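You operate a simulated robot arm through the tools that you are given. There is no shell and no other tool. Be economical: measure what you need, move in short steps, check, and stop when the job is done.

You run a simulated robot arm. Do the job below in one go: nothing can be reset, and whatever is moved stays where it is left.

Task
Plug in the wet vacuum and suck up the puddle in the floor bay.
Fine: plug in before you switch on; nozzle back on its stand, then switch off; plug stays in, drain valve shut. Set down upright: vacuum nozzle.

It is judged by the outcome, as a careful person would: the job done as asked, and still so three seconds after it is handed in. It fails if anything else is knocked over, pushed out of place, dropped, spilled or broken.

Robot
A 7-joint arm with a two-finger parallel gripper on a trunk, on a base that drives. Base frame: it is fixed to the floor where the robot stands at the start and does not move with it; the origin is under the middle of the robot, x ahead of it, y to its left, z up. Units: mm, rad, N and s.
With the tool pointing down near the work surface it reaches from about 200 to 560 mm from the robot's upright axis, wherever it stands. Its first joint turns from -2.897 to 2.897 rad. Places, roughly: drain valve [500, 0, 200]; puddle [800, -1100, 400]; vacuum plug [800, 0, 800]; vacuum switch [700, -100, 500]. Payload 3.91 kg.
Tool frame: the origin (TCP) lies between the finger pads and is the grasp point; the fingertips stand 30 mm ahead of it; z points along the fingers, y is the line along which they close. The gripper opens to 110 mm. The fingers are 20 mm wide and 10 mm thick; the gripper's body (48 by 112 mm) begins 55 mm behind the TCP.
Orientation is that of the tool frame in the base frame, as a unit quaternion [x, y, z, w]. With the fingers straight down and closing along the base's y, the tool's x points along the base's -x, its y along +y and its z along -z.

Tools
- The arm moves only by the tool apply_moves. Its argument "increments" is a list that holds one entry, the list of rows, each a list of 7 numbers: the turn, a rotation vector about the base's x, y, z in units of 180 degrees (1.0 is 180 degrees), then the shift along the base's x, y, z in units of 500 mm (1.0 is 500 mm), then the opening, from 0 (shut) to 1 (fully open). In form: [[[rx, ry, rz, dx, dy, dz, hand], ...]]. A call has 1 to 8 rows; each row is the pose to reach, as a shift and turn from the pose commanded when the call began. A call with a number of a shift or a turn outside -1 to 1 is refused whole. A row lasts 0.2 s, in which the tool goes at most 50 mm and 0.15 rad; a call with a longer step from one row to the next is refused whole, and so is a gripper value outside its range. A pose out of reach is approached as far as the arm can. The call stops where the force on the tool passes 50 N (or 10 N more than at its start, if that is more) or the arm is blocked; 0.2 s more then pass. Each finger travels about 153 mm/s and halts on what it meets, pressing with about 28 N; the grip force reading is that of the motor and also rises with nothing between the fingers. The clock runs only during rows and for 0.2 s after the last one: add rows that repeat a pose to give the fingers time. It gives the time, the measured TCP pose, the force on the tool (base axes), the opening and the grip force at its end, in the units of the frame above (readings bear some noise), with the torque about the TCP (base axes, N m) and any sound that the robot's microphone picked up, and new pictures: "views" is both (left out), scene, wrist or none.
- Cameras (640 x 400 px; columns grow to the right, rows downward): "scene" is now at [1.5, 134.2, 1535.4]; the picture's right is [-0.16, -0.99, 0.00], its down [-0.76, 0.12, -0.64] and it looks along [0.64, -0.10, -0.76] (base axes); focal length 260 px, centre (320, 200). "wrist" rides on the gripper at [77, 7, -114] in the tool frame; the picture's right is [-0.09, 1.00, 0.00], its down [-0.80, -0.07, -0.59] and it looks along [-0.59, -0.05, 0.80] (tool axes); focal length 270 px, centre (320, 200). There is no depth. A picture from a camera that has moved, and an enlarged one, comes with that camera's place and axes in the base frame and with its lens.
- slide_trunk(by): slides the trunk up (or, below 0, down) by that many mm; the arm and the scene camera ride with it, the base frame stays. It gives what a move gives, with no picture.
- roll_base(legs): drives the robot by 1 to 6 legs, each [ahead, turn to the left] in mm and rad, along the robot's own axes; the way and the turn of a leg run together, so that a leg with both is an arc; at most 1500 mm and 3.142 rad a leg. The arm and the cameras ride along, it lands a little off, and it stops where it bumps. It gives what a move gives, and a new picture of the scene camera.
- turn_head(pan, tilt): turns the head with the scene camera to pan (to the left, within 2.705 rad either way) and tilt (down, from -0.506 to 1.204), counted from straight ahead of the robot. It gives what a move gives, and a new picture of the scene camera.
- close_up(camera, box): a new picture of the part [left, top, right, bottom] of that camera's present view, enlarged. No time passes.
- hand_in(): hands the job in; it is judged then, once.

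Work in short steps. Places have to be worked out from the pictures, the camera data and where the tool is seen: move nearer, look again, correct. Check each grasp and each placing, and mend what went wrong. You have 120 turns and 260 pictures in all, those below and enlarged ones among them. Open the gripper and draw the arm clear of the work before you hand the job in, unless the task says otherwise; then end with one line.

The tools are called after "Call:" as name(argument=value, ...) on one line, values as JSON. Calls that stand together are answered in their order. apply_moves: Moves the arm, as the interface text tells. Its arguments: {"type":"object","properties":{"increments":{"type":"array","items":{"type":"array","items":{"type":"array","items":{"type":"number"}}}},"views":{"type":"string","enum":["both","scene","wrist","none"]}},"required":["increments"]} The other tools are called the same way: slide_trunk (by) slides the trunk up or down; roll_base (legs) drives the base; turn_head (pan, tilt) turns the head that bears the scene camera; close_up (camera, box) takes an enlarged picture of a part of a camera's view; hand_in () hands the job in.

At the start:

```text
time: 0.0
position: [469.0, -137.6, 1039.6]
orientation: [0.0, 1.0, 0.0, -0.001]
wrist_force: [0.4, -0.5, -0.7]
ft_torque: [0.01, 0.0, -0.02]
width: 109.9
finger_force: 0.0
trunk travel left (down, up): [-525.0, 85.0]
robot x, y, heading: [0.1, -2.5, 0.002]
head pan, tilt: [-0.157, 0.871]
```

scene: 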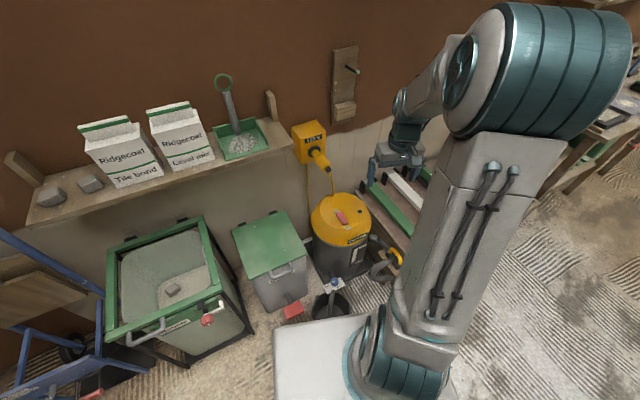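
wrist: 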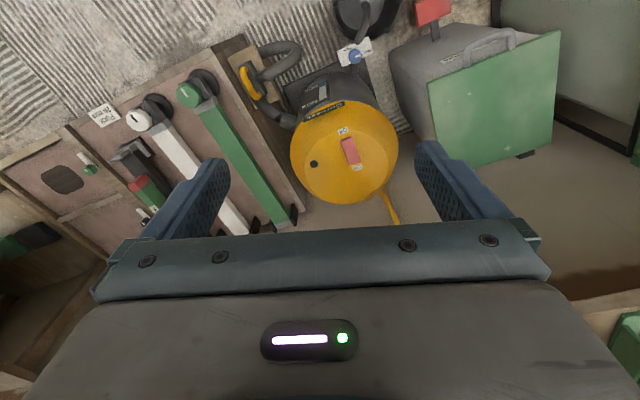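

The pictures show the yellow vacuum, a 12V wall box, and a nozzle with a hose. I enlarge these to understand them.

Call:
close_up(camera="scene", box=[230, 100, 430, 330])

Call:
close_up(camera="wrist", box=[220, 0, 460, 240])

Call:
turn_head(pan=-0.9, tilt=0.8)

```text
1.74 times, centred on (330, 215) of scene
camera zoom: at [1.5, 134.2, 1535.4], right [-0.16, -0.99, 0.0], down [-0.76, 0.12, -0.64], along [0.64, -0.1, -0.76], focal length 452 px, centre (303, 174)
```

zoom: 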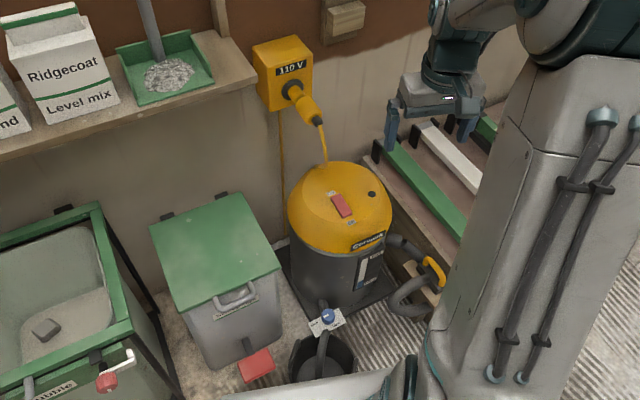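

```text
1.67 times, centred on (340, 120) of wrist
camera zoom: at [390.9, -129.9, 1154.8], right [0.09, 1.0, 0.0], down [0.8, -0.07, 0.59], along [0.59, -0.05, -0.8], focal length 450 px, centre (287, 333)
```

zoom: 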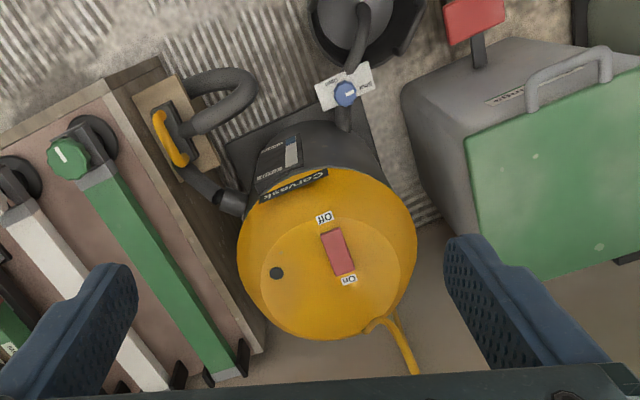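

```text
time: 1.1
position: [468.6, -138.0, 1041.2]
orientation: [0.0, 1.0, 0.0, 0.0]
wrist_force: [0.3, -1.1, -0.4]
ft_torque: [0.04, 0.02, -0.02]
width: 109.9
finger_force: 0.0
trunk travel left (down, up): [-525.0, 85.0]
robot x, y, heading: [-1.6, -3.8, -0.006]
head pan, tilt: [-0.901, 0.799]
camera scene: at [-24.4, 83.2, 1541.0], right [-0.78, -0.62, 0.0], down [-0.45, 0.56, -0.7], along [0.43, -0.55, -0.72], focal length 260 px, centre (320, 200)
```

scene: 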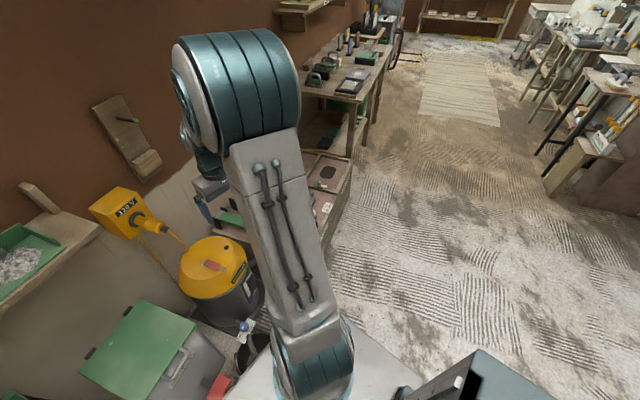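

I need detail on the bay, plug and bench regions.

Call:
close_up(camera="scene", box=[250, 40, 410, 260])

Call:
close_up(camera="scene", box=[80, 170, 280, 370])

Call:
close_up(camera="wrist", box=[0, 40, 300, 300])

```text
1.82 times, centred on (330, 150) of scene
camera zoom: at [-24.4, 83.2, 1541.0], right [-0.78, -0.62, 0.0], down [-0.45, 0.56, -0.7], along [0.43, -0.55, -0.72], focal length 472 px, centre (302, 291)
```

zoom: 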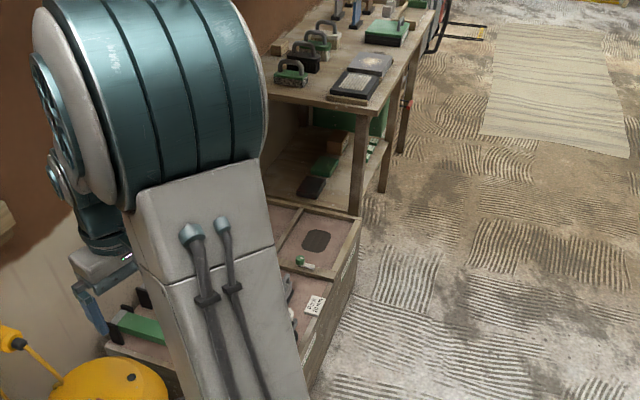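

```text
2.00 times, centred on (180, 270) of scene
camera zoom: at [-24.4, 83.2, 1541.0], right [-0.78, -0.62, 0.0], down [-0.45, 0.56, -0.7], along [0.43, -0.55, -0.72], focal length 520 px, centre (600, 60)
```

zoom: 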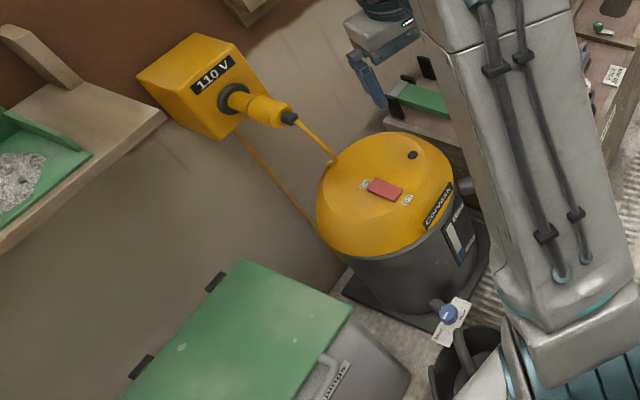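

```text
1.54 times, centred on (150, 170) of wrist
camera zoom: at [390.9, -129.9, 1154.8], right [0.09, 1.0, 0.0], down [0.8, -0.07, 0.59], along [0.59, -0.05, -0.8], focal length 416 px, centre (582, 246)
```

zoom: 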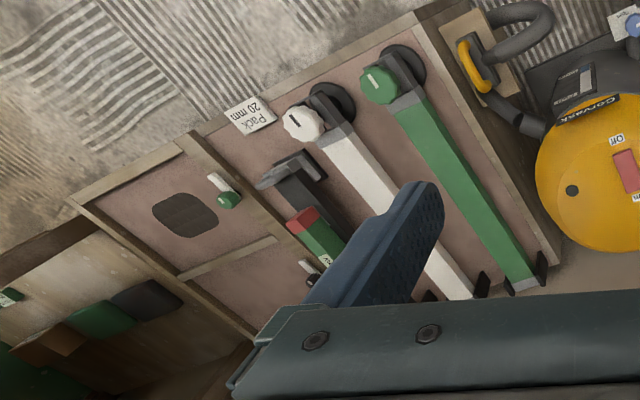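

The oval in the wooden bay near [790,-1020,400] is the puddle. To see how the plug sits in its socket I move the wrist camera towards it.

Call:
apply_moves(increments=[[[0, 0, 0, 0.06, 0.07, 0, 1], [0, 0, 0, 0.12, 0.14, 0, 1], [0, 0, 0, 0.18, 0.2, 0, 1], [0, 0, 0, 0.22, 0.25, 0, 1], [0, 0, 0, 0.22, 0.25, 0, 1]]])

```text
time: 2.3
position: [577.6, -13.1, 1039.8]
orientation: [0.0, 1.0, 0.0, 0.0]
wrist_force: [-0.1, 0.0, 0.5]
ft_torque: [-0.01, -0.01, -0.01]
width: 110.0
finger_force: 0.1
trunk travel left (down, up): [-525.0, 85.0]
robot x, y, heading: [-1.9, -2.1, -0.002]
head pan, tilt: [-0.901, 0.799]
camera scene: at [-24.6, 83.1, 1541.1], right [-0.78, -0.62, 0.0], down [-0.45, 0.56, -0.7], along [0.43, -0.55, -0.72], focal length 260 px, centre (320, 200)
camera wrist: at [501.1, -7.2, 1155.2], right [0.09, 1.0, 0.0], down [0.8, -0.07, 0.59], along [0.59, -0.05, -0.8], focal length 270 px, centre (320, 200)
```

scene: 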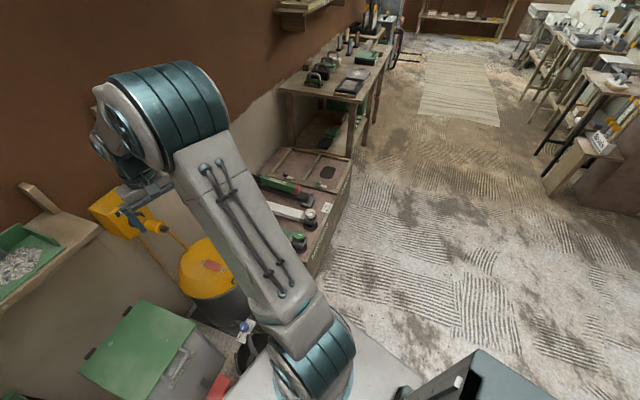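
wrist: 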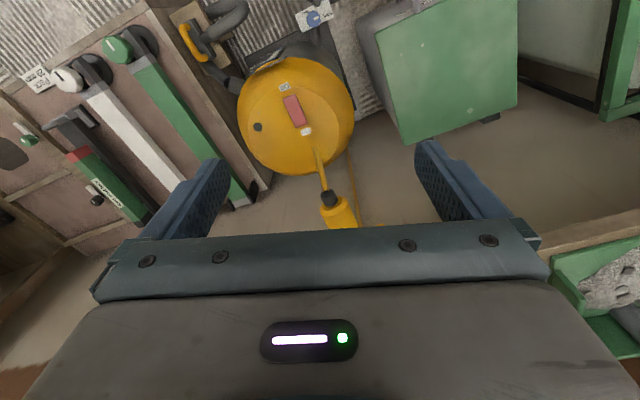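

The plug's tail is just ahead of the gripper line. I pitch the tool forward so that the plug and socket come into the clear half of the picture.

Call:
apply_moves(increments=[[[0, -0.045, 0, 0, 0, 0, 1], [0, -0.09, 0, 0, 0, 0, 1], [0, -0.135, 0, 0, 0, 0, 1], [0, -0.18, 0, 0, 0, 0, 1], [0, -0.22, 0, 0, 0, 0, 1], [0, -0.22, 0, 0, 0, 0, 1]]], views="wrist")

Call:
close_up(camera="wrist", box=[220, 20, 440, 220])

```text
time: 3.7
position: [578.1, -13.3, 1041.2]
orientation: [0.0, 0.941, 0.0, 0.339]
wrist_force: [-0.5, 0.4, 0.0]
ft_torque: [-0.03, 0.01, 0.01]
width: 109.7
finger_force: 0.1
trunk travel left (down, up): [-525.0, 85.0]
robot x, y, heading: [-0.5, -3.6, 0.001]
head pan, tilt: [-0.901, 0.799]
camera wrist: at [445.5, -5.5, 1079.2], right [0.07, 1.0, 0.06], down [0.24, -0.07, 0.97], along [0.97, -0.05, -0.24], focal length 270 px, centre (320, 200)
```

wrist: 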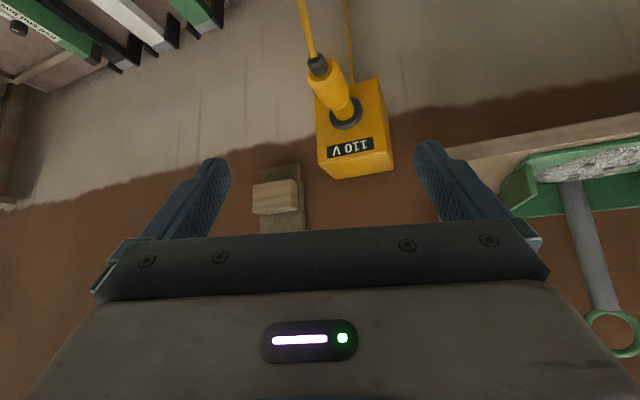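

```text
2.00 times, centred on (330, 120) of wrist
camera zoom: at [445.5, -5.5, 1079.2], right [0.07, 1.0, 0.06], down [0.24, -0.07, 0.97], along [0.97, -0.05, -0.24], focal length 541 px, centre (300, 360)
```

zoom: 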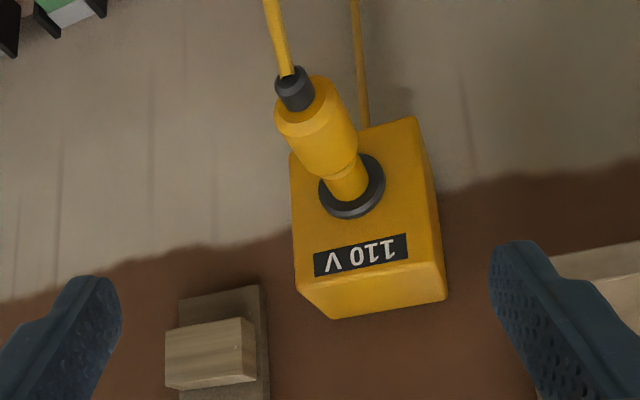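

The plug is only partly in: its narrow neck shows ahead of the socket ring, and the box seems turned towards −y. I take a second view from the right for triangulation.

Call:
apply_moves(increments=[[[0, 0, 0, 0, -0.09, 0, 1], [0, 0, 0, 0, -0.18, 0, 1], [0, 0, 0, 0, -0.27, 0, 1], [0, 0, 0, 0, -0.36, 0, 1], [0, 0, 0, 0, -0.36, 0, 1]]], views="none")

Call:
close_up(camera="wrist", box=[380, 10, 540, 150])

Call:
close_up(camera="scene", box=[70, 160, 270, 300])

```text
time: 4.9
position: [576.9, -191.7, 1039.3]
orientation: [-0.001, 0.941, 0.001, 0.339]
wrist_force: [0.3, -0.1, 0.5]
ft_torque: [0.02, 0.02, 0.02]
width: 110.0
finger_force: 0.0
trunk travel left (down, up): [-525.0, 85.0]
robot x, y, heading: [-0.6, -1.1, 0.005]
head pan, tilt: [-0.901, 0.799]
```

```text
2.86 times, centred on (460, 80) of wrist
camera zoom: at [445.7, -184.0, 1078.3], right [0.07, 1.0, 0.06], down [0.24, -0.07, 0.97], along [0.97, -0.05, -0.24], focal length 772 px, centre (-80, 543)
```

zoom: 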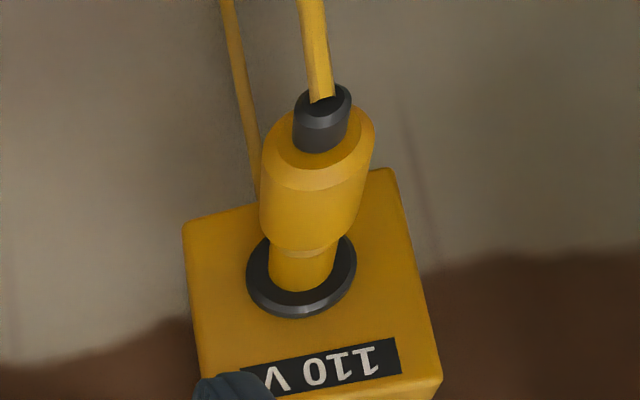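

```text
2.86 times, centred on (170, 230) of scene
camera zoom: at [-24.5, 83.2, 1541.0], right [-0.78, -0.62, 0.0], down [-0.45, 0.56, -0.7], along [0.43, -0.55, -0.72], focal length 742 px, centre (749, 114)
```

zoom: 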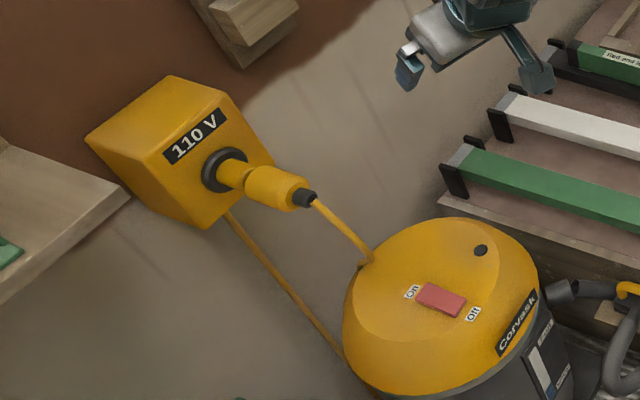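

Triangulating: socket ring near [859,26,830], gland end near [729,-17,829], so the axis is level and yawed 18°, with the body's middle near [788,2,830]. I go to a pre-grasp behind and above it, to see whether the arm reaches.

Call:
apply_moves(increments=[[[0, 0, 0.02, 0.05, 0.06, -0.04, 1], [0, 0, 0.04, 0.1, 0.12, -0.08, 1], [0, 0, 0.06, 0.15, 0.18, -0.12, 1], [0, 0, 0.08, 0.2, 0.24, -0.16, 1], [0, 0, 0.1, 0.25, 0.3, -0.2, 1], [0, 0, 0.102, 0.276, 0.34, -0.234, 1], [0, 0, 0.102, 0.276, 0.34, -0.234, 1]]])

```text
time: 6.5
position: [715.1, -23.6, 924.7]
orientation: [-0.152, 0.929, 0.055, 0.334]
wrist_force: [-0.5, 0.5, 0.3]
ft_torque: [0.02, 0.0, -0.01]
width: 110.3
finger_force: 0.0
trunk travel left (down, up): [-525.0, 85.0]
robot x, y, heading: [0.8, -1.5, -0.001]
head pan, tilt: [-0.901, 0.799]
camera scene: at [-24.4, 83.2, 1541.0], right [-0.78, -0.62, 0.0], down [-0.45, 0.56, -0.7], along [0.43, -0.55, -0.72], focal length 260 px, centre (320, 200)
camera wrist: at [587.1, -57.3, 963.7], right [-0.25, 0.97, 0.06], down [0.25, 0.01, 0.97], along [0.94, 0.26, -0.24], focal length 270 px, centre (320, 200)
```

scene: 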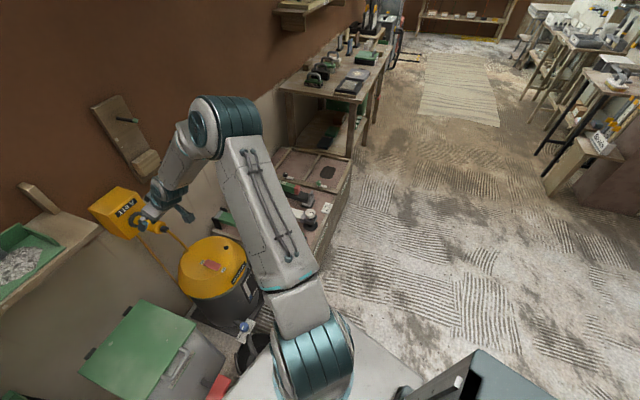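
wrist: 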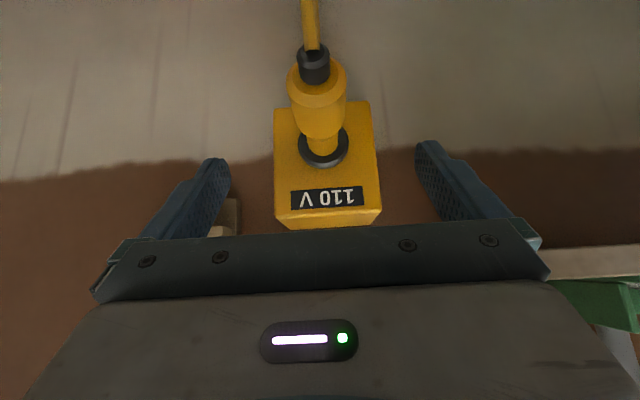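

The arm reaches and the plug is centred between the fingers. I go down the approach line onto the body.

Call:
apply_moves(increments=[[[0, 0, 0, 0.036, 0.013, -0.046, 1], [0, 0, 0, 0.073, 0.026, -0.092, 1], [0, 0, 0, 0.11, 0.038, -0.138, 1], [0, 0, 0, 0.146, 0.051, -0.184, 1], [0, 0, 0, 0.146, 0.051, -0.184, 1]]])

```text
time: 7.7
position: [788.5, 1.7, 830.8]
orientation: [-0.15, 0.929, 0.054, 0.334]
wrist_force: [-0.2, 0.1, -0.5]
ft_torque: [-0.03, 0.0, -0.02]
width: 110.3
finger_force: 0.1
trunk travel left (down, up): [-525.0, 85.0]
robot x, y, heading: [3.1, 0.8, -0.004]
head pan, tilt: [-0.901, 0.799]
camera scene: at [-24.3, 83.2, 1541.1], right [-0.78, -0.62, 0.0], down [-0.45, 0.56, -0.7], along [0.43, -0.55, -0.72], focal length 260 px, centre (320, 200)
camera wrist: at [660.5, -32.1, 869.4], right [-0.25, 0.97, 0.06], down [0.25, 0.01, 0.97], along [0.94, 0.26, -0.24], focal length 270 px, centre (320, 200)
```

scene: 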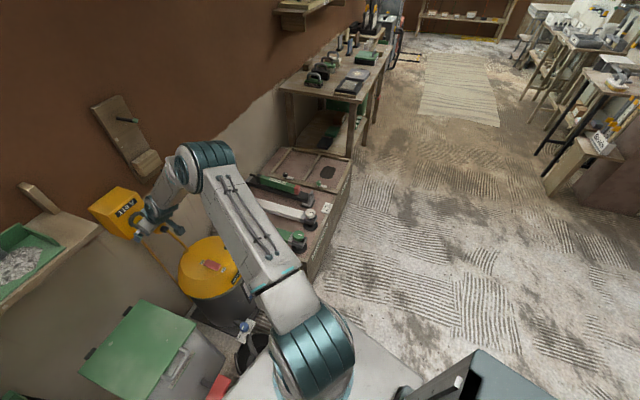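
wrist: 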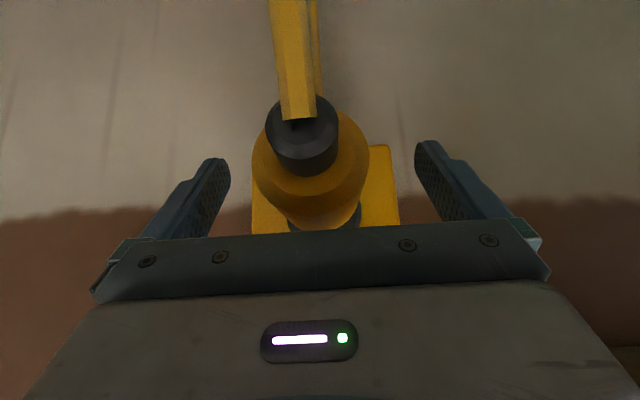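

The body lies between the pads about 4 mm to the left, so I shift by that much and close.

Call:
apply_moves(increments=[[[0, 0, 0, 0.002, -0.007, 0, 1], [0, 0, 0, 0.002, -0.007, 0, 0.6], [0, 0, 0, 0.002, -0.007, 0, 0.3], [0, 0, 0, 0.002, -0.007, 0, 0.3], [0, 0, 0, 0.002, -0.007, 0, 0.3]]], views="wrist")

```text
time: 8.9
position: [789.3, 1.4, 831.1]
orientation: [-0.151, 0.929, 0.055, 0.335]
wrist_force: [-1.6, 10.3, -0.6]
ft_torque: [0.26, -0.03, -0.64]
width: 45.1
finger_force: 45.4
trunk travel left (down, up): [-525.0, 85.0]
robot x, y, heading: [-2.1, -3.1, 0.003]
head pan, tilt: [-0.901, 0.799]
camera wrist: at [660.9, -33.9, 870.0], right [-0.25, 0.97, 0.06], down [0.25, 0.01, 0.97], along [0.94, 0.26, -0.24], focal length 270 px, centre (320, 200)
```

wrist: 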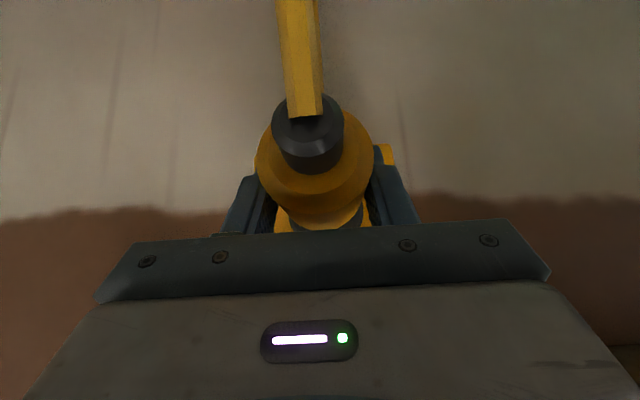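

Gripped at 45 mm, with a 10 N side load; I take back the sideways shift and push along the plug's axis in small steps.

Call:
apply_moves(increments=[[[0, 0, 0, -0.002, 0.007, 0, 0.3], [0, 0, 0, 0.017, 0.0133, 0, 0.3], [0, 0, 0, 0.036, 0.0196, 0, 0.3], [0, 0, 0, 0.055, 0.0258, 0, 0.3], [0, 0, 0, 0.074, 0.032, 0, 0.3], [0, 0, 0, 0.074, 0.032, 0, 0.3]]], views="both")

```text
time: 10.3
position: [829.0, 13.6, 830.4]
orientation: [-0.15, 0.929, 0.054, 0.334]
wrist_force: [6.2, -6.8, -4.6]
ft_torque: [-0.24, 0.13, -0.84]
width: 45.4
finger_force: 45.1
trunk travel left (down, up): [-525.0, 85.0]
robot x, y, heading: [0.6, -3.1, -0.001]
head pan, tilt: [-0.901, 0.799]
camera scene: at [-22.9, 82.3, 1541.1], right [-0.79, -0.62, 0.0], down [-0.44, 0.56, -0.7], along [0.43, -0.55, -0.72], focal length 260 px, centre (320, 200)
camera wrist: at [699.9, -20.6, 869.9], right [-0.25, 0.97, 0.06], down [0.25, 0.01, 0.97], along [0.94, 0.25, -0.24], focal length 270 px, centre (320, 200)
```

scene: 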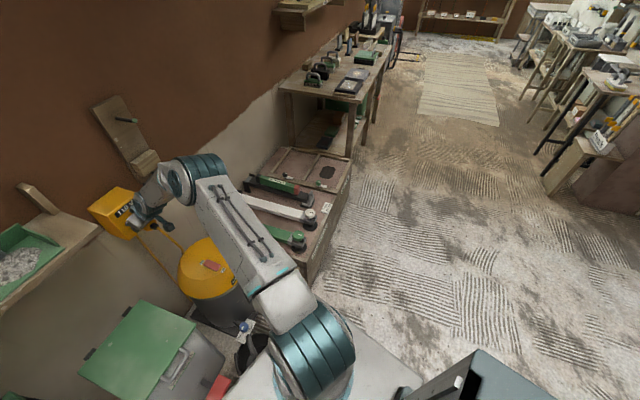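
wrist: 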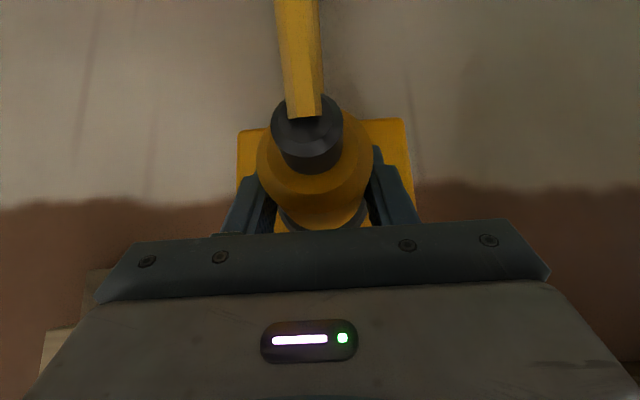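

It went in 40 mm with little force. I go on in small steps until it meets its stop.

Call:
apply_moves(increments=[[[0, 0, 0, 0.0095, 0.003, 0, 0.3], [0, 0, 0, 0.019, 0.0063, 0, 0.3], [0, 0, 0, 0.0285, 0.0094, 0, 0.3], [0, 0, 0, 0.038, 0.0126, 0, 0.3], [0, 0, 0, 0.0475, 0.0157, 0, 0.3]]], views="wrist")

Call:
close_up(camera="scene", box=[70, 160, 230, 280])

```text
time: 11.3
position: [836.5, 16.2, 831.7]
orientation: [-0.149, 0.931, 0.054, 0.33]
wrist_force: [-23.1, -4.4, 15.1]
ft_torque: [-0.46, 0.69, -0.87]
width: 45.3
finger_force: 44.7
trunk travel left (down, up): [-525.0, 85.0]
robot x, y, heading: [-1.2, -5.4, -0.011]
head pan, tilt: [-0.901, 0.799]
stopped in row 5: the force on the tool passed its limit at 56 N (the readings are from after the stop); the commanded pose is now the measured one
camera wrist: at [710.7, -16.9, 871.6], right [-0.24, 0.97, 0.06], down [0.26, 0.01, 0.97], along [0.93, 0.25, -0.25], focal length 270 px, centre (320, 200)
```

wrist: 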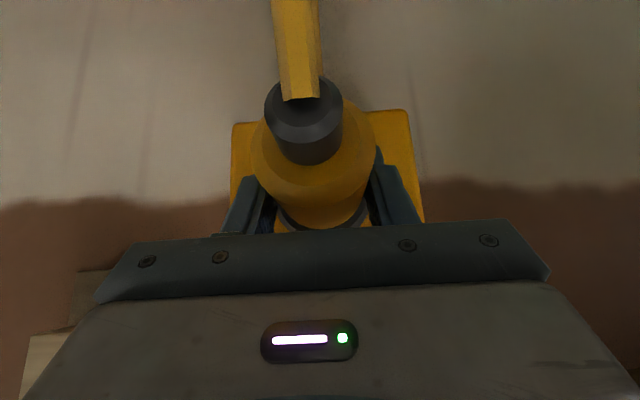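

```text
3.33 times, centred on (150, 220) of scene
camera zoom: at [-29.6, 83.2, 1541.4], right [-0.79, -0.61, 0.0], down [-0.44, 0.57, -0.7], along [0.43, -0.55, -0.72], focal length 866 px, centre (887, 133)
```

zoom: 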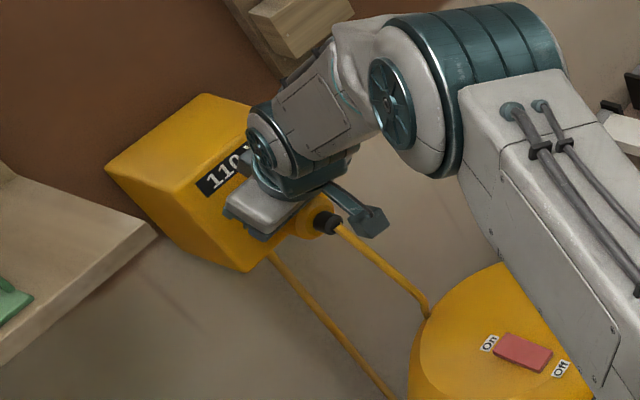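

It met a hard stop after 48 mm, so it should be seated. I open and withdraw along the approach line, then look.

Call:
apply_moves(increments=[[[0, 0, 0, 0, 0, 0, 0.6], [0, 0, 0, 0, 0, 0, 1], [0, 0, 0, 0, 0, 0, 1], [0, 0, 0, -0.036, -0.013, 0.046, 1], [0, 0, 0, -0.09, -0.03, 0.11, 1], [0, 0, 0, -0.14, -0.05, 0.18, 1], [0, 0, 0, -0.19, -0.06, 0.25, 1], [0, 0, 0, -0.19, -0.06, 0.25, 1]]], views="wrist")

Call:
close_up(camera="wrist", box=[220, 20, 440, 220])

Call:
close_up(camera="scene", box=[70, 160, 270, 300])

```text
time: 11.8
position: [832.7, 33.0, 829.5]
orientation: [-0.155, 0.931, 0.058, 0.325]
wrist_force: [-41.9, 11.0, 21.9]
ft_torque: [-0.74, -0.2, -1.22]
width: 99.4
finger_force: 0.1
trunk travel left (down, up): [-525.0, 85.0]
robot x, y, heading: [-4.0, -1.6, 0.004]
head pan, tilt: [-0.901, 0.799]
stopped in row 2: the force on the tool passed its limit at 71 N (the readings are from after the stop); the commanded pose is now the measured one
camera wrist: at [706.0, -4.3, 871.6], right [-0.26, 0.96, 0.06], down [0.27, 0.01, 0.96], along [0.93, 0.27, -0.26], focal length 270 px, centre (320, 200)
```

wrist: 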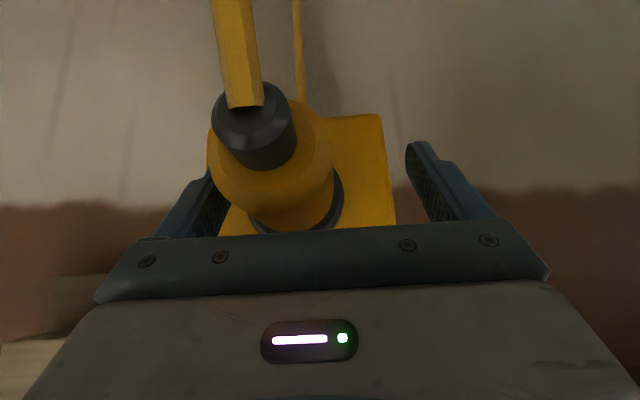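

```text
2.00 times, centred on (330, 120) of wrist
camera zoom: at [706.0, -4.3, 871.6], right [-0.26, 0.96, 0.06], down [0.27, 0.01, 0.96], along [0.93, 0.27, -0.26], focal length 541 px, centre (300, 360)
```

zoom: 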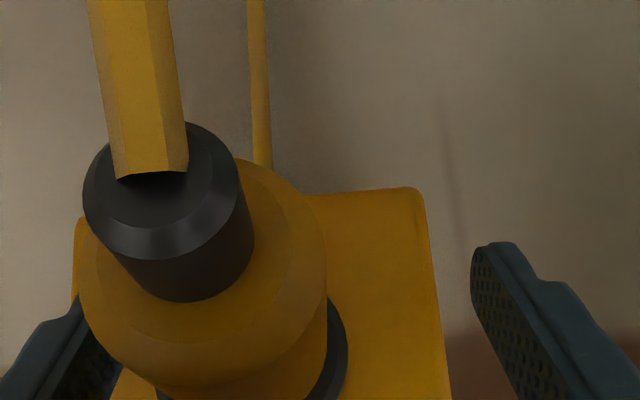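

```text
2.86 times, centred on (170, 230) of scene
camera zoom: at [-34.4, 85.2, 1540.9], right [-0.78, -0.62, 0.0], down [-0.44, 0.56, -0.7], along [0.44, -0.55, -0.71], focal length 742 px, centre (749, 114)
```

zoom: 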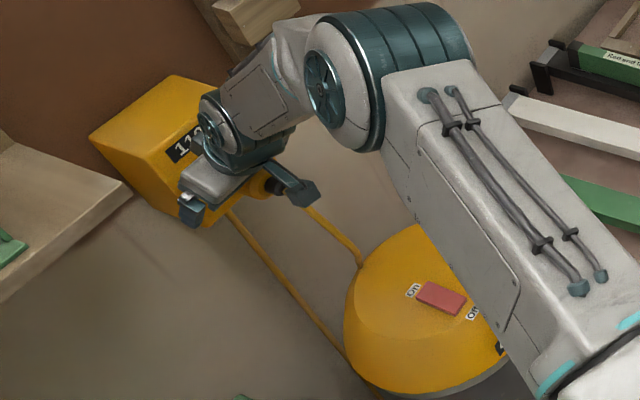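

The 46 N is mostly along −x: the fingertips may be against the box face rather than the plug being at its stop. I back off and look.

Call:
apply_moves(increments=[[[0, 0, 0, -0.02, -0.018, 0.0, 1], [0, 0, 0, -0.04, -0.036, 0.02, 1], [0, 0, 0, -0.08, -0.05, 0.07, 1], [0, 0, 0, -0.13, -0.06, 0.13, 1], [0, 0, 0, -0.18, -0.08, 0.19, 1], [0, 0, 0, -0.22, -0.09, 0.24, 1], [0, 0, 0, -0.22, -0.09, 0.24, 1]]], views="wrist")

Call:
close_up(camera="wrist", box=[220, 20, 440, 220])

Call:
close_up(camera="scene", box=[70, 160, 270, 300])

```text
time: 13.4
position: [727.3, -19.4, 946.3]
orientation: [-0.152, 0.931, 0.057, 0.326]
wrist_force: [0.4, -0.5, 0.0]
ft_torque: [0.01, 0.0, -0.01]
width: 110.0
finger_force: 0.1
trunk travel left (down, up): [-525.0, 85.0]
robot x, y, heading: [-2.3, -3.8, -0.001]
head pan, tilt: [-0.901, 0.799]
camera wrist: at [601.3, -55.8, 988.5], right [-0.26, 0.96, 0.06], down [0.27, 0.01, 0.96], along [0.93, 0.26, -0.26], focal length 270 px, centre (320, 200)
```

wrist: 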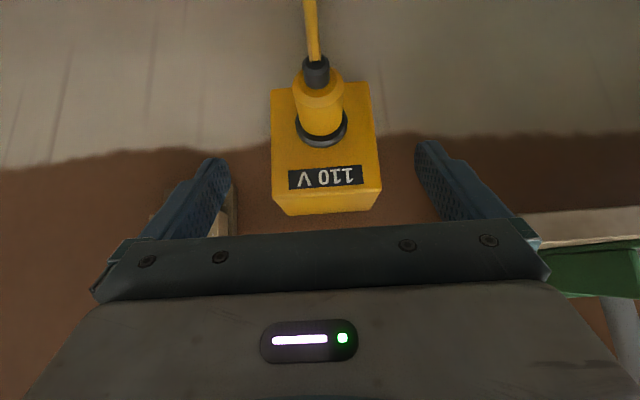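

```text
2.00 times, centred on (330, 120) of wrist
camera zoom: at [601.3, -55.8, 988.5], right [-0.26, 0.96, 0.06], down [0.27, 0.01, 0.96], along [0.93, 0.26, -0.26], focal length 541 px, centre (300, 360)
```

zoom: 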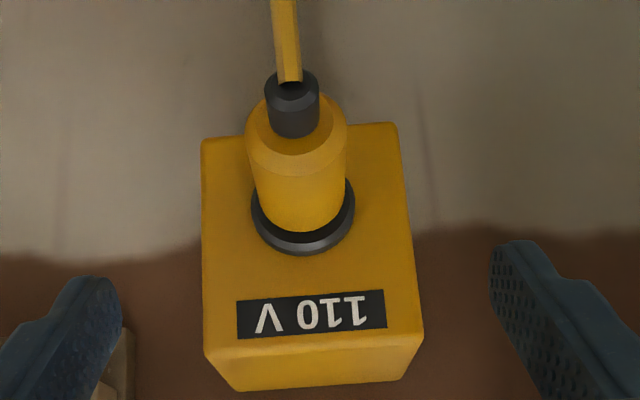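

```text
2.86 times, centred on (170, 230) of scene
camera zoom: at [-25.6, 83.2, 1541.0], right [-0.79, -0.62, 0.0], down [-0.44, 0.56, -0.7], along [0.43, -0.55, -0.72], focal length 742 px, centre (749, 114)
```

zoom: 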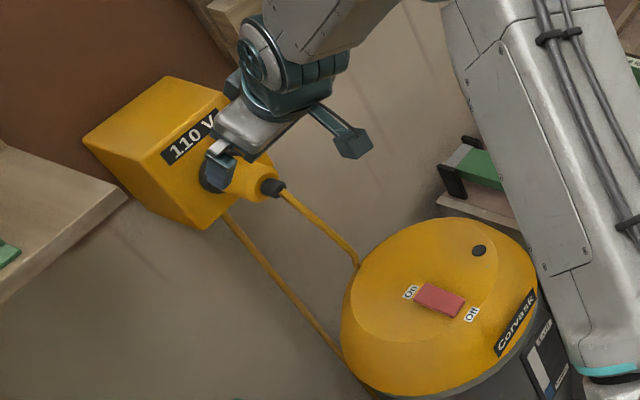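

The neck has vanished into the socket. To be sure it is fully home I regrip further back, clear of the box face, and test-push.

Call:
apply_moves(increments=[[[0, 0, 0, 0.042, 0.015, -0.058, 1], [0, 0, 0, 0.084, 0.03, -0.115, 1], [0, 0, 0, 0.126, 0.044, -0.173, 1], [0, 0, 0, 0.168, 0.058, -0.23, 1], [0, 0, 0, 0.168, 0.058, -0.23, 0.6], [0, 0, 0, 0.168, 0.058, -0.23, 0.3], [0, 0, 0, 0.168, 0.058, -0.23, 0.3], [0, 0, 0, 0.168, 0.058, -0.23, 0.3]]], views="none")

Call:
apply_moves(increments=[[[0, 0, 0, 0.006, 0.002, 0, 0.3], [0, 0, 0, 0.012, 0.004, 0, 0.3], [0, 0, 0, 0.018, 0.006, 0, 0.3], [0, 0, 0, 0.024, 0.008, 0, 0.3], [0, 0, 0, 0.03, 0.01, 0, 0.3], [0, 0, 0, 0.036, 0.012, 0, 0.3]]], views="wrist")

```text
time: 15.2
position: [814.1, 9.2, 830.8]
orientation: [-0.151, 0.932, 0.057, 0.326]
wrist_force: [3.3, -7.2, 0.7]
ft_torque: [-0.03, -0.34, -1.03]
width: 45.5
finger_force: 44.7
trunk travel left (down, up): [-525.0, 85.0]
robot x, y, heading: [-0.3, -3.9, -0.004]
head pan, tilt: [-0.901, 0.799]
```

```text
time: 16.6
position: [828.1, 14.6, 831.4]
orientation: [-0.152, 0.932, 0.057, 0.325]
wrist_force: [-29.1, -18.5, -5.9]
ft_torque: [-0.09, 0.06, -0.86]
width: 45.6
finger_force: 45.0
trunk travel left (down, up): [-525.0, 85.0]
robot x, y, heading: [-0.9, 1.8, -0.004]
head pan, tilt: [-0.901, 0.799]
camera wrist: at [701.8, -21.6, 873.3], right [-0.26, 0.96, 0.06], down [0.27, 0.01, 0.96], along [0.93, 0.26, -0.26], focal length 270 px, centre (320, 200)
```

wrist: 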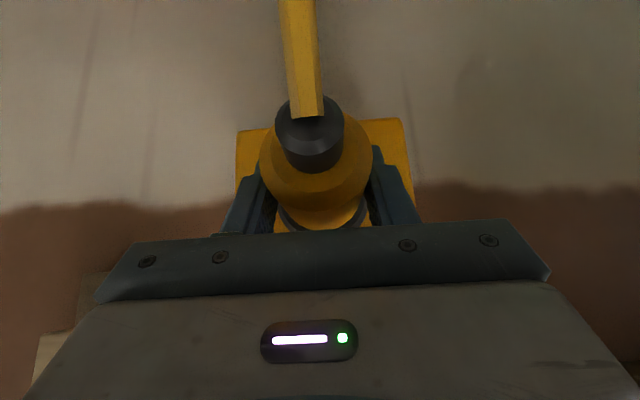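

The tool moved 15 mm with a 34 N load, either seating or slipping. I ease off, release, back out and compare.

Call:
apply_moves(increments=[[[0, 0, 0, -0.008, -0.003, 0, 0.3], [0, 0, 0, -0.008, -0.003, 0, 0.6], [0, 0, 0, -0.008, -0.003, 0, 1], [0, 0, 0, -0.008, -0.003, 0, 1], [0, 0, 0, -0.05, -0.016, 0.057, 1], [0, 0, 0, -0.1, -0.034, 0.12, 1], [0, 0, 0, -0.15, -0.05, 0.175, 1], [0, 0, 0, -0.2, -0.067, 0.23, 1]]], views="none")

Call:
close_up(camera="wrist", box=[220, 20, 440, 220])

```text
time: 18.4
position: [730.2, -19.2, 946.1]
orientation: [-0.152, 0.931, 0.059, 0.327]
wrist_force: [-0.4, 0.6, 0.4]
ft_torque: [0.02, -0.02, 0.0]
width: 109.8
finger_force: 0.0
trunk travel left (down, up): [-525.0, 85.0]
robot x, y, heading: [5.2, 1.3, -0.004]
head pan, tilt: [-0.901, 0.799]
```

```text
2.00 times, centred on (330, 120) of wrist
camera zoom: at [603.0, -55.1, 987.7], right [-0.25, 0.97, 0.06], down [0.27, 0.01, 0.96], along [0.93, 0.26, -0.26], focal length 541 px, centre (300, 360)
```

zoom: 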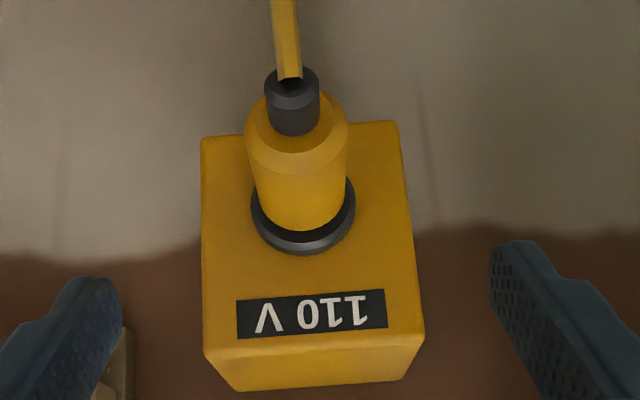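

The plug looks exactly as before, so it is fully seated. Next I retract with the tool down to look at the drain valve, switch and nozzle.

Call:
apply_moves(increments=[[[-0.004, 0.027, -0.012, -0.075, -0.027, -0.02, 1], [-0.008, 0.053, -0.024, -0.15, -0.055, -0.06, 1], [-0.012, 0.08, -0.037, -0.225, -0.08, -0.1, 1], [-0.017, 0.106, -0.049, -0.3, -0.11, -0.14, 1], [-0.021, 0.133, -0.061, -0.375, -0.137, -0.18, 1], [-0.025, 0.159, -0.073, -0.45, -0.165, -0.22, 1], [-0.03, 0.186, -0.086, -0.525, -0.19, -0.26, 1], [-0.034, 0.212, -0.098, -0.6, -0.22, -0.3, 1]]])

Call:
close_up(camera="wrist", box=[120, 0, 440, 200])

```text
time: 20.2
position: [429.5, -127.2, 795.1]
orientation: [0.001, 1.0, 0.006, 0.0]
wrist_force: [0.3, -0.2, 0.5]
ft_torque: [-0.01, 0.01, 0.03]
width: 110.2
finger_force: 0.2
trunk travel left (down, up): [-525.0, 85.0]
robot x, y, heading: [-0.7, -1.1, -0.0]
head pan, tilt: [-0.901, 0.799]
camera scene: at [-25.6, 82.8, 1541.1], right [-0.79, -0.62, 0.0], down [-0.44, 0.56, -0.7], along [0.43, -0.55, -0.72], focal length 260 px, centre (320, 200)
camera wrist: at [352.6, -121.5, 909.5], right [0.09, 1.0, 0.01], down [0.8, -0.08, 0.59], along [0.59, -0.04, -0.8], focal length 270 px, centre (320, 200)
```

scene: 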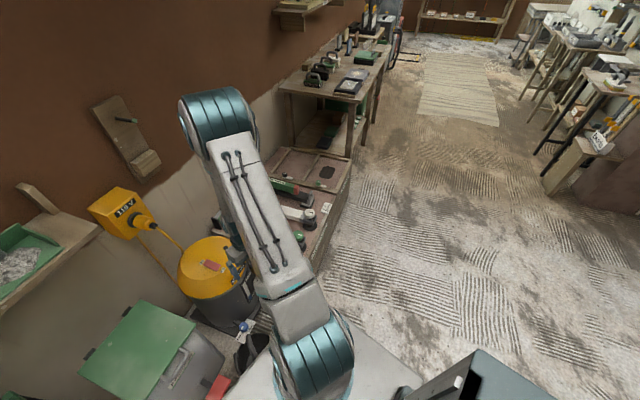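
wrist: 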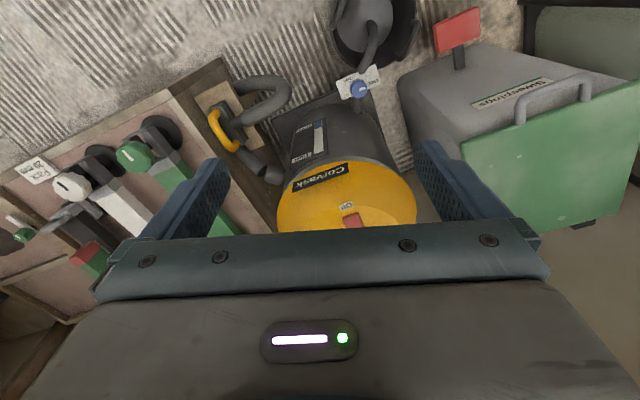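

```text
2.00 times, centred on (280, 100) of wrist
camera zoom: at [352.6, -121.5, 909.5], right [0.09, 1.0, 0.01], down [0.8, -0.08, 0.59], along [0.59, -0.04, -0.8], focal length 541 px, centre (400, 400)
```

zoom: 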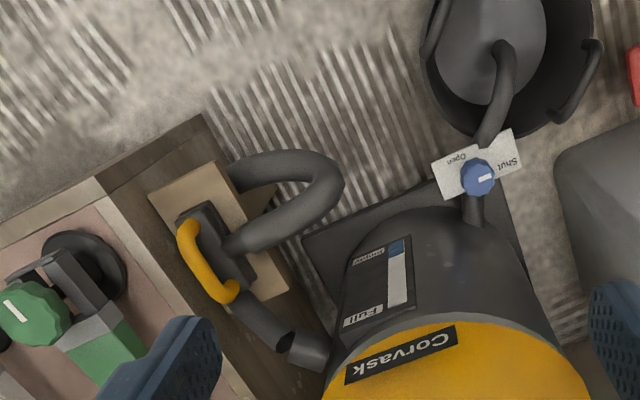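

I zoom on the drain valve, the tank gauge and the nozzle.

Call:
close_up(camera="wrist", box=[320, 50, 400, 110])

Call:
close_up(camera="wrist", box=[180, 60, 300, 200])

Call:
close_up(camera="wrist", box=[280, 100, 360, 170])

```text
6.67 times, centred on (360, 80) of wrist
camera zoom: at [352.6, -121.5, 909.5], right [0.09, 1.0, 0.01], down [0.8, -0.08, 0.59], along [0.59, -0.04, -0.8], focal length 1802 px, centre (53, 1000)
```

zoom: 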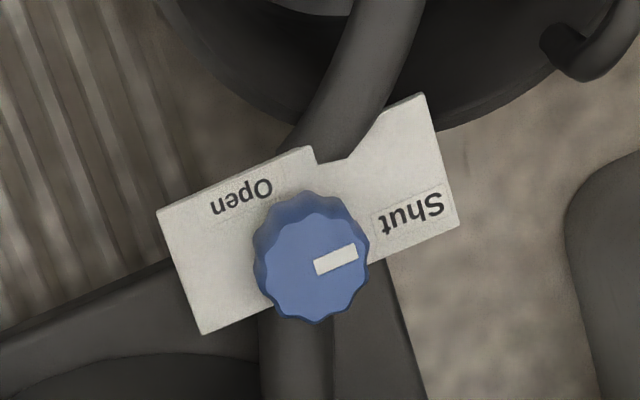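

```text
2.86 times, centred on (240, 130) of wrist
camera zoom: at [352.6, -121.5, 909.5], right [0.09, 1.0, 0.01], down [0.8, -0.08, 0.59], along [0.59, -0.04, -0.8], focal length 772 px, centre (549, 400)
```

zoom: 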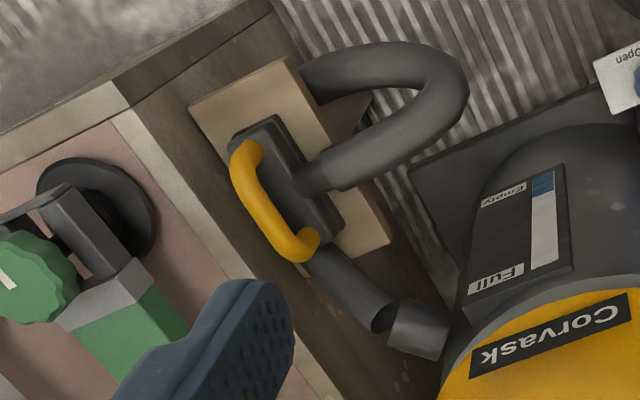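

```text
5.71 times, centred on (320, 135) of wrist
camera zoom: at [352.6, -121.5, 909.5], right [0.09, 1.0, 0.01], down [0.8, -0.08, 0.59], along [0.59, -0.04, -0.8], focal length 1544 px, centre (320, 571)
```

zoom: 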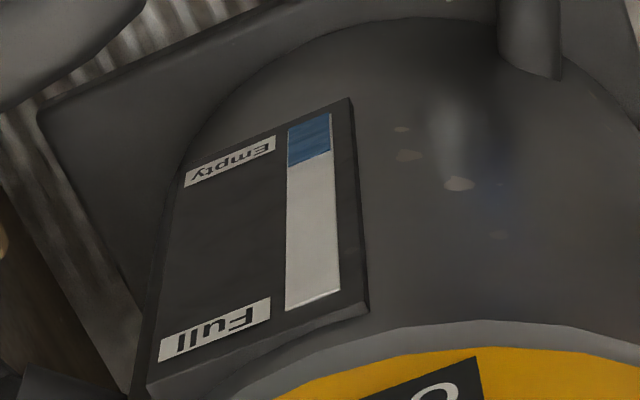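

The valve is shut and the gauge nearly empty. The rocker's "On" end faces the wall, near [710,-77,538]; I bring the closed fingers, pitched forward, above it and look.

Call:
apply_moves(increments=[[[0.006, -0.035, 0.016, 0.057, 0.012, -0.038, 0.8], [0.011, -0.07, 0.032, 0.113, 0.025, -0.077, 0.6], [0.017, -0.106, 0.049, 0.17, 0.037, -0.115, 0.4], [0.022, -0.141, 0.065, 0.227, 0.05, -0.153, 0.2], [0.028, -0.176, 0.081, 0.283, 0.062, -0.19, 0], [0.034, -0.212, 0.098, 0.34, 0.074, -0.23, 0], [0.034, -0.212, 0.098, 0.34, 0.074, -0.23, 0]]], views="wrist")

Call:
close_up(camera="wrist", box=[220, 20, 420, 200])

```text
time: 21.8
position: [601.5, -90.2, 681.2]
orientation: [-0.153, 0.931, 0.057, 0.327]
wrist_force: [0.4, 0.0, 0.4]
ft_torque: [-0.01, -0.01, -0.02]
width: 0.1
finger_force: 28.0
trunk travel left (down, up): [-525.0, 85.0]
robot x, y, heading: [0.1, -2.5, -0.001]
head pan, tilt: [-0.901, 0.799]
camera wrist: at [474.6, -125.8, 721.7], right [-0.26, 0.96, 0.06], down [0.27, 0.01, 0.96], along [0.93, 0.26, -0.26], focal length 270 px, centre (320, 200)
```

wrist: 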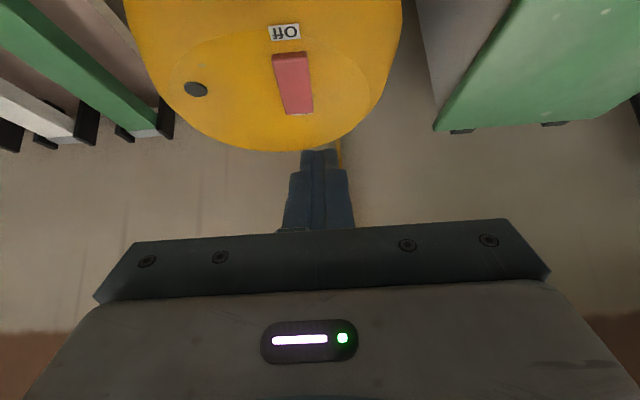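

```text
2.22 times, centred on (320, 110) of wrist
camera zoom: at [474.6, -125.8, 721.7], right [-0.26, 0.96, 0.06], down [0.27, 0.01, 0.96], along [0.93, 0.26, -0.26], focal length 601 px, centre (320, 400)
```

zoom: 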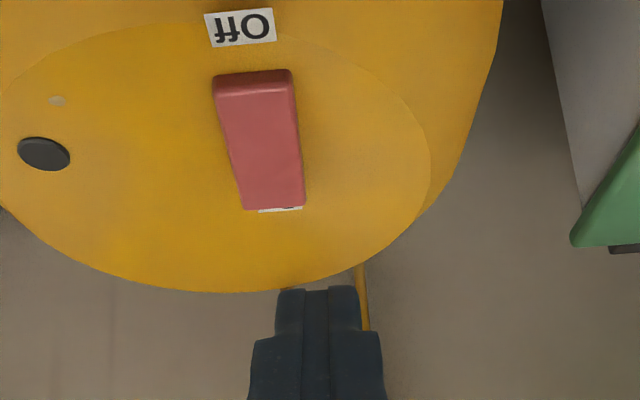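

The On end is raised, so the switch is off and the On end must be pressed down. I go above it, then descend in small steps.

Call:
apply_moves(increments=[[[0, 0, 0, 0.07, 0.01, -0.03, 0], [0, 0, 0, 0.14, 0.02, -0.07, 0], [0, 0, 0, 0.213, 0.026, -0.13, 0], [0, 0, 0, 0.213, 0.026, -0.142, 0], [0, 0, 0, 0.213, 0.026, -0.142, 0]]], views="wrist")

Call:
close_up(camera="scene", box=[150, 180, 300, 300])

```text
time: 23.0
position: [709.7, -78.0, 609.8]
orientation: [-0.153, 0.931, 0.058, 0.326]
wrist_force: [-0.2, 0.0, -0.4]
ft_torque: [0.03, 0.01, -0.03]
width: 0.0
finger_force: 28.0
trunk travel left (down, up): [-525.0, 85.0]
robot x, y, heading: [-5.4, -5.1, 0.0]
head pan, tilt: [-0.901, 0.799]
camera wrist: at [581.4, -113.4, 651.9], right [-0.25, 0.96, 0.06], down [0.27, 0.01, 0.96], along [0.93, 0.26, -0.26], focal length 270 px, centre (320, 200)
```

wrist: 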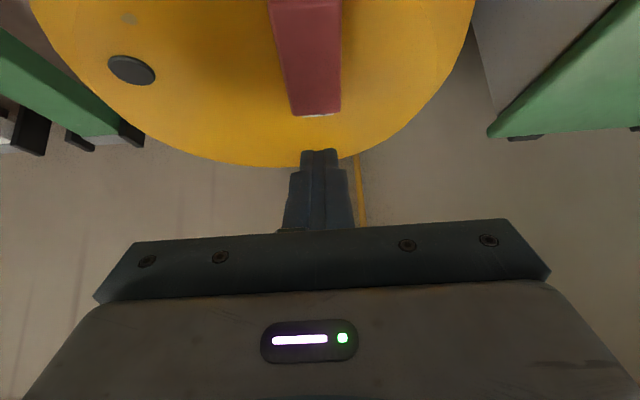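

```text
3.33 times, centred on (225, 240) of scene
camera zoom: at [-25.8, 83.0, 1541.0], right [-0.79, -0.62, 0.0], down [-0.44, 0.56, -0.7], along [0.43, -0.55, -0.72], focal length 866 px, centre (637, 67)
```

zoom: 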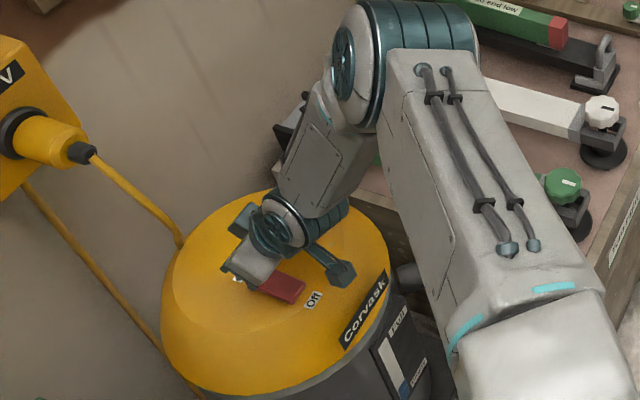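

The tip is above the On end. I descend straight, watching force and sound.

Call:
apply_moves(increments=[[[0, 0, 0, 0.008, 0.003, -0.02, 0], [0, 0, 0, 0.008, 0.003, -0.04, 0], [0, 0, 0, 0.008, 0.003, -0.055, 0], [0, 0, 0, 0.008, 0.003, -0.065, 0], [0, 0, 0, 0.008, 0.003, -0.075, 0], [0, 0, 0, 0.008, 0.003, -0.085, 0], [0, 0, 0, 0.008, 0.003, -0.095, 0], [0, 0, 0, 0.008, 0.003, -0.105, 0]]], views="wrist")

```text
time: 24.6
position: [719.6, -77.3, 574.4]
orientation: [-0.151, 0.928, 0.055, 0.337]
wrist_force: [-0.5, 0.2, 19.0]
ft_torque: [0.07, -0.16, 0.12]
width: 0.0
finger_force: 28.3
trunk travel left (down, up): [-525.0, 85.0]
robot x, y, heading: [-1.5, -0.5, 0.001]
head pan, tilt: [-0.901, 0.799]
stopped in row 7: the force on the tool passed its limit at 57 N (the readings are from after the stop); the commanded pose is now the measured one
camera wrist: at [591.5, -112.1, 612.9], right [-0.25, 0.97, 0.06], down [0.24, 0.01, 0.97], along [0.94, 0.26, -0.24], focal length 270 px, centre (320, 200)
```

wrist: 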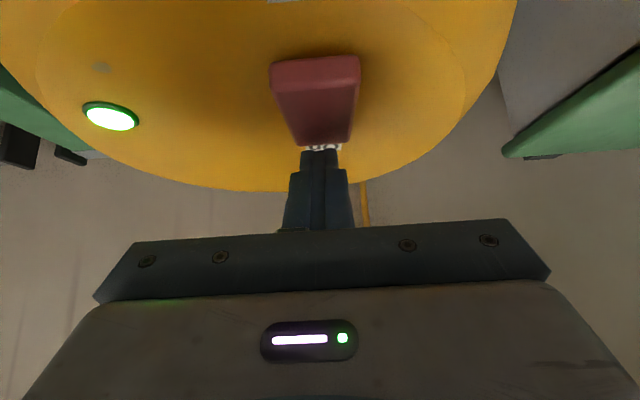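

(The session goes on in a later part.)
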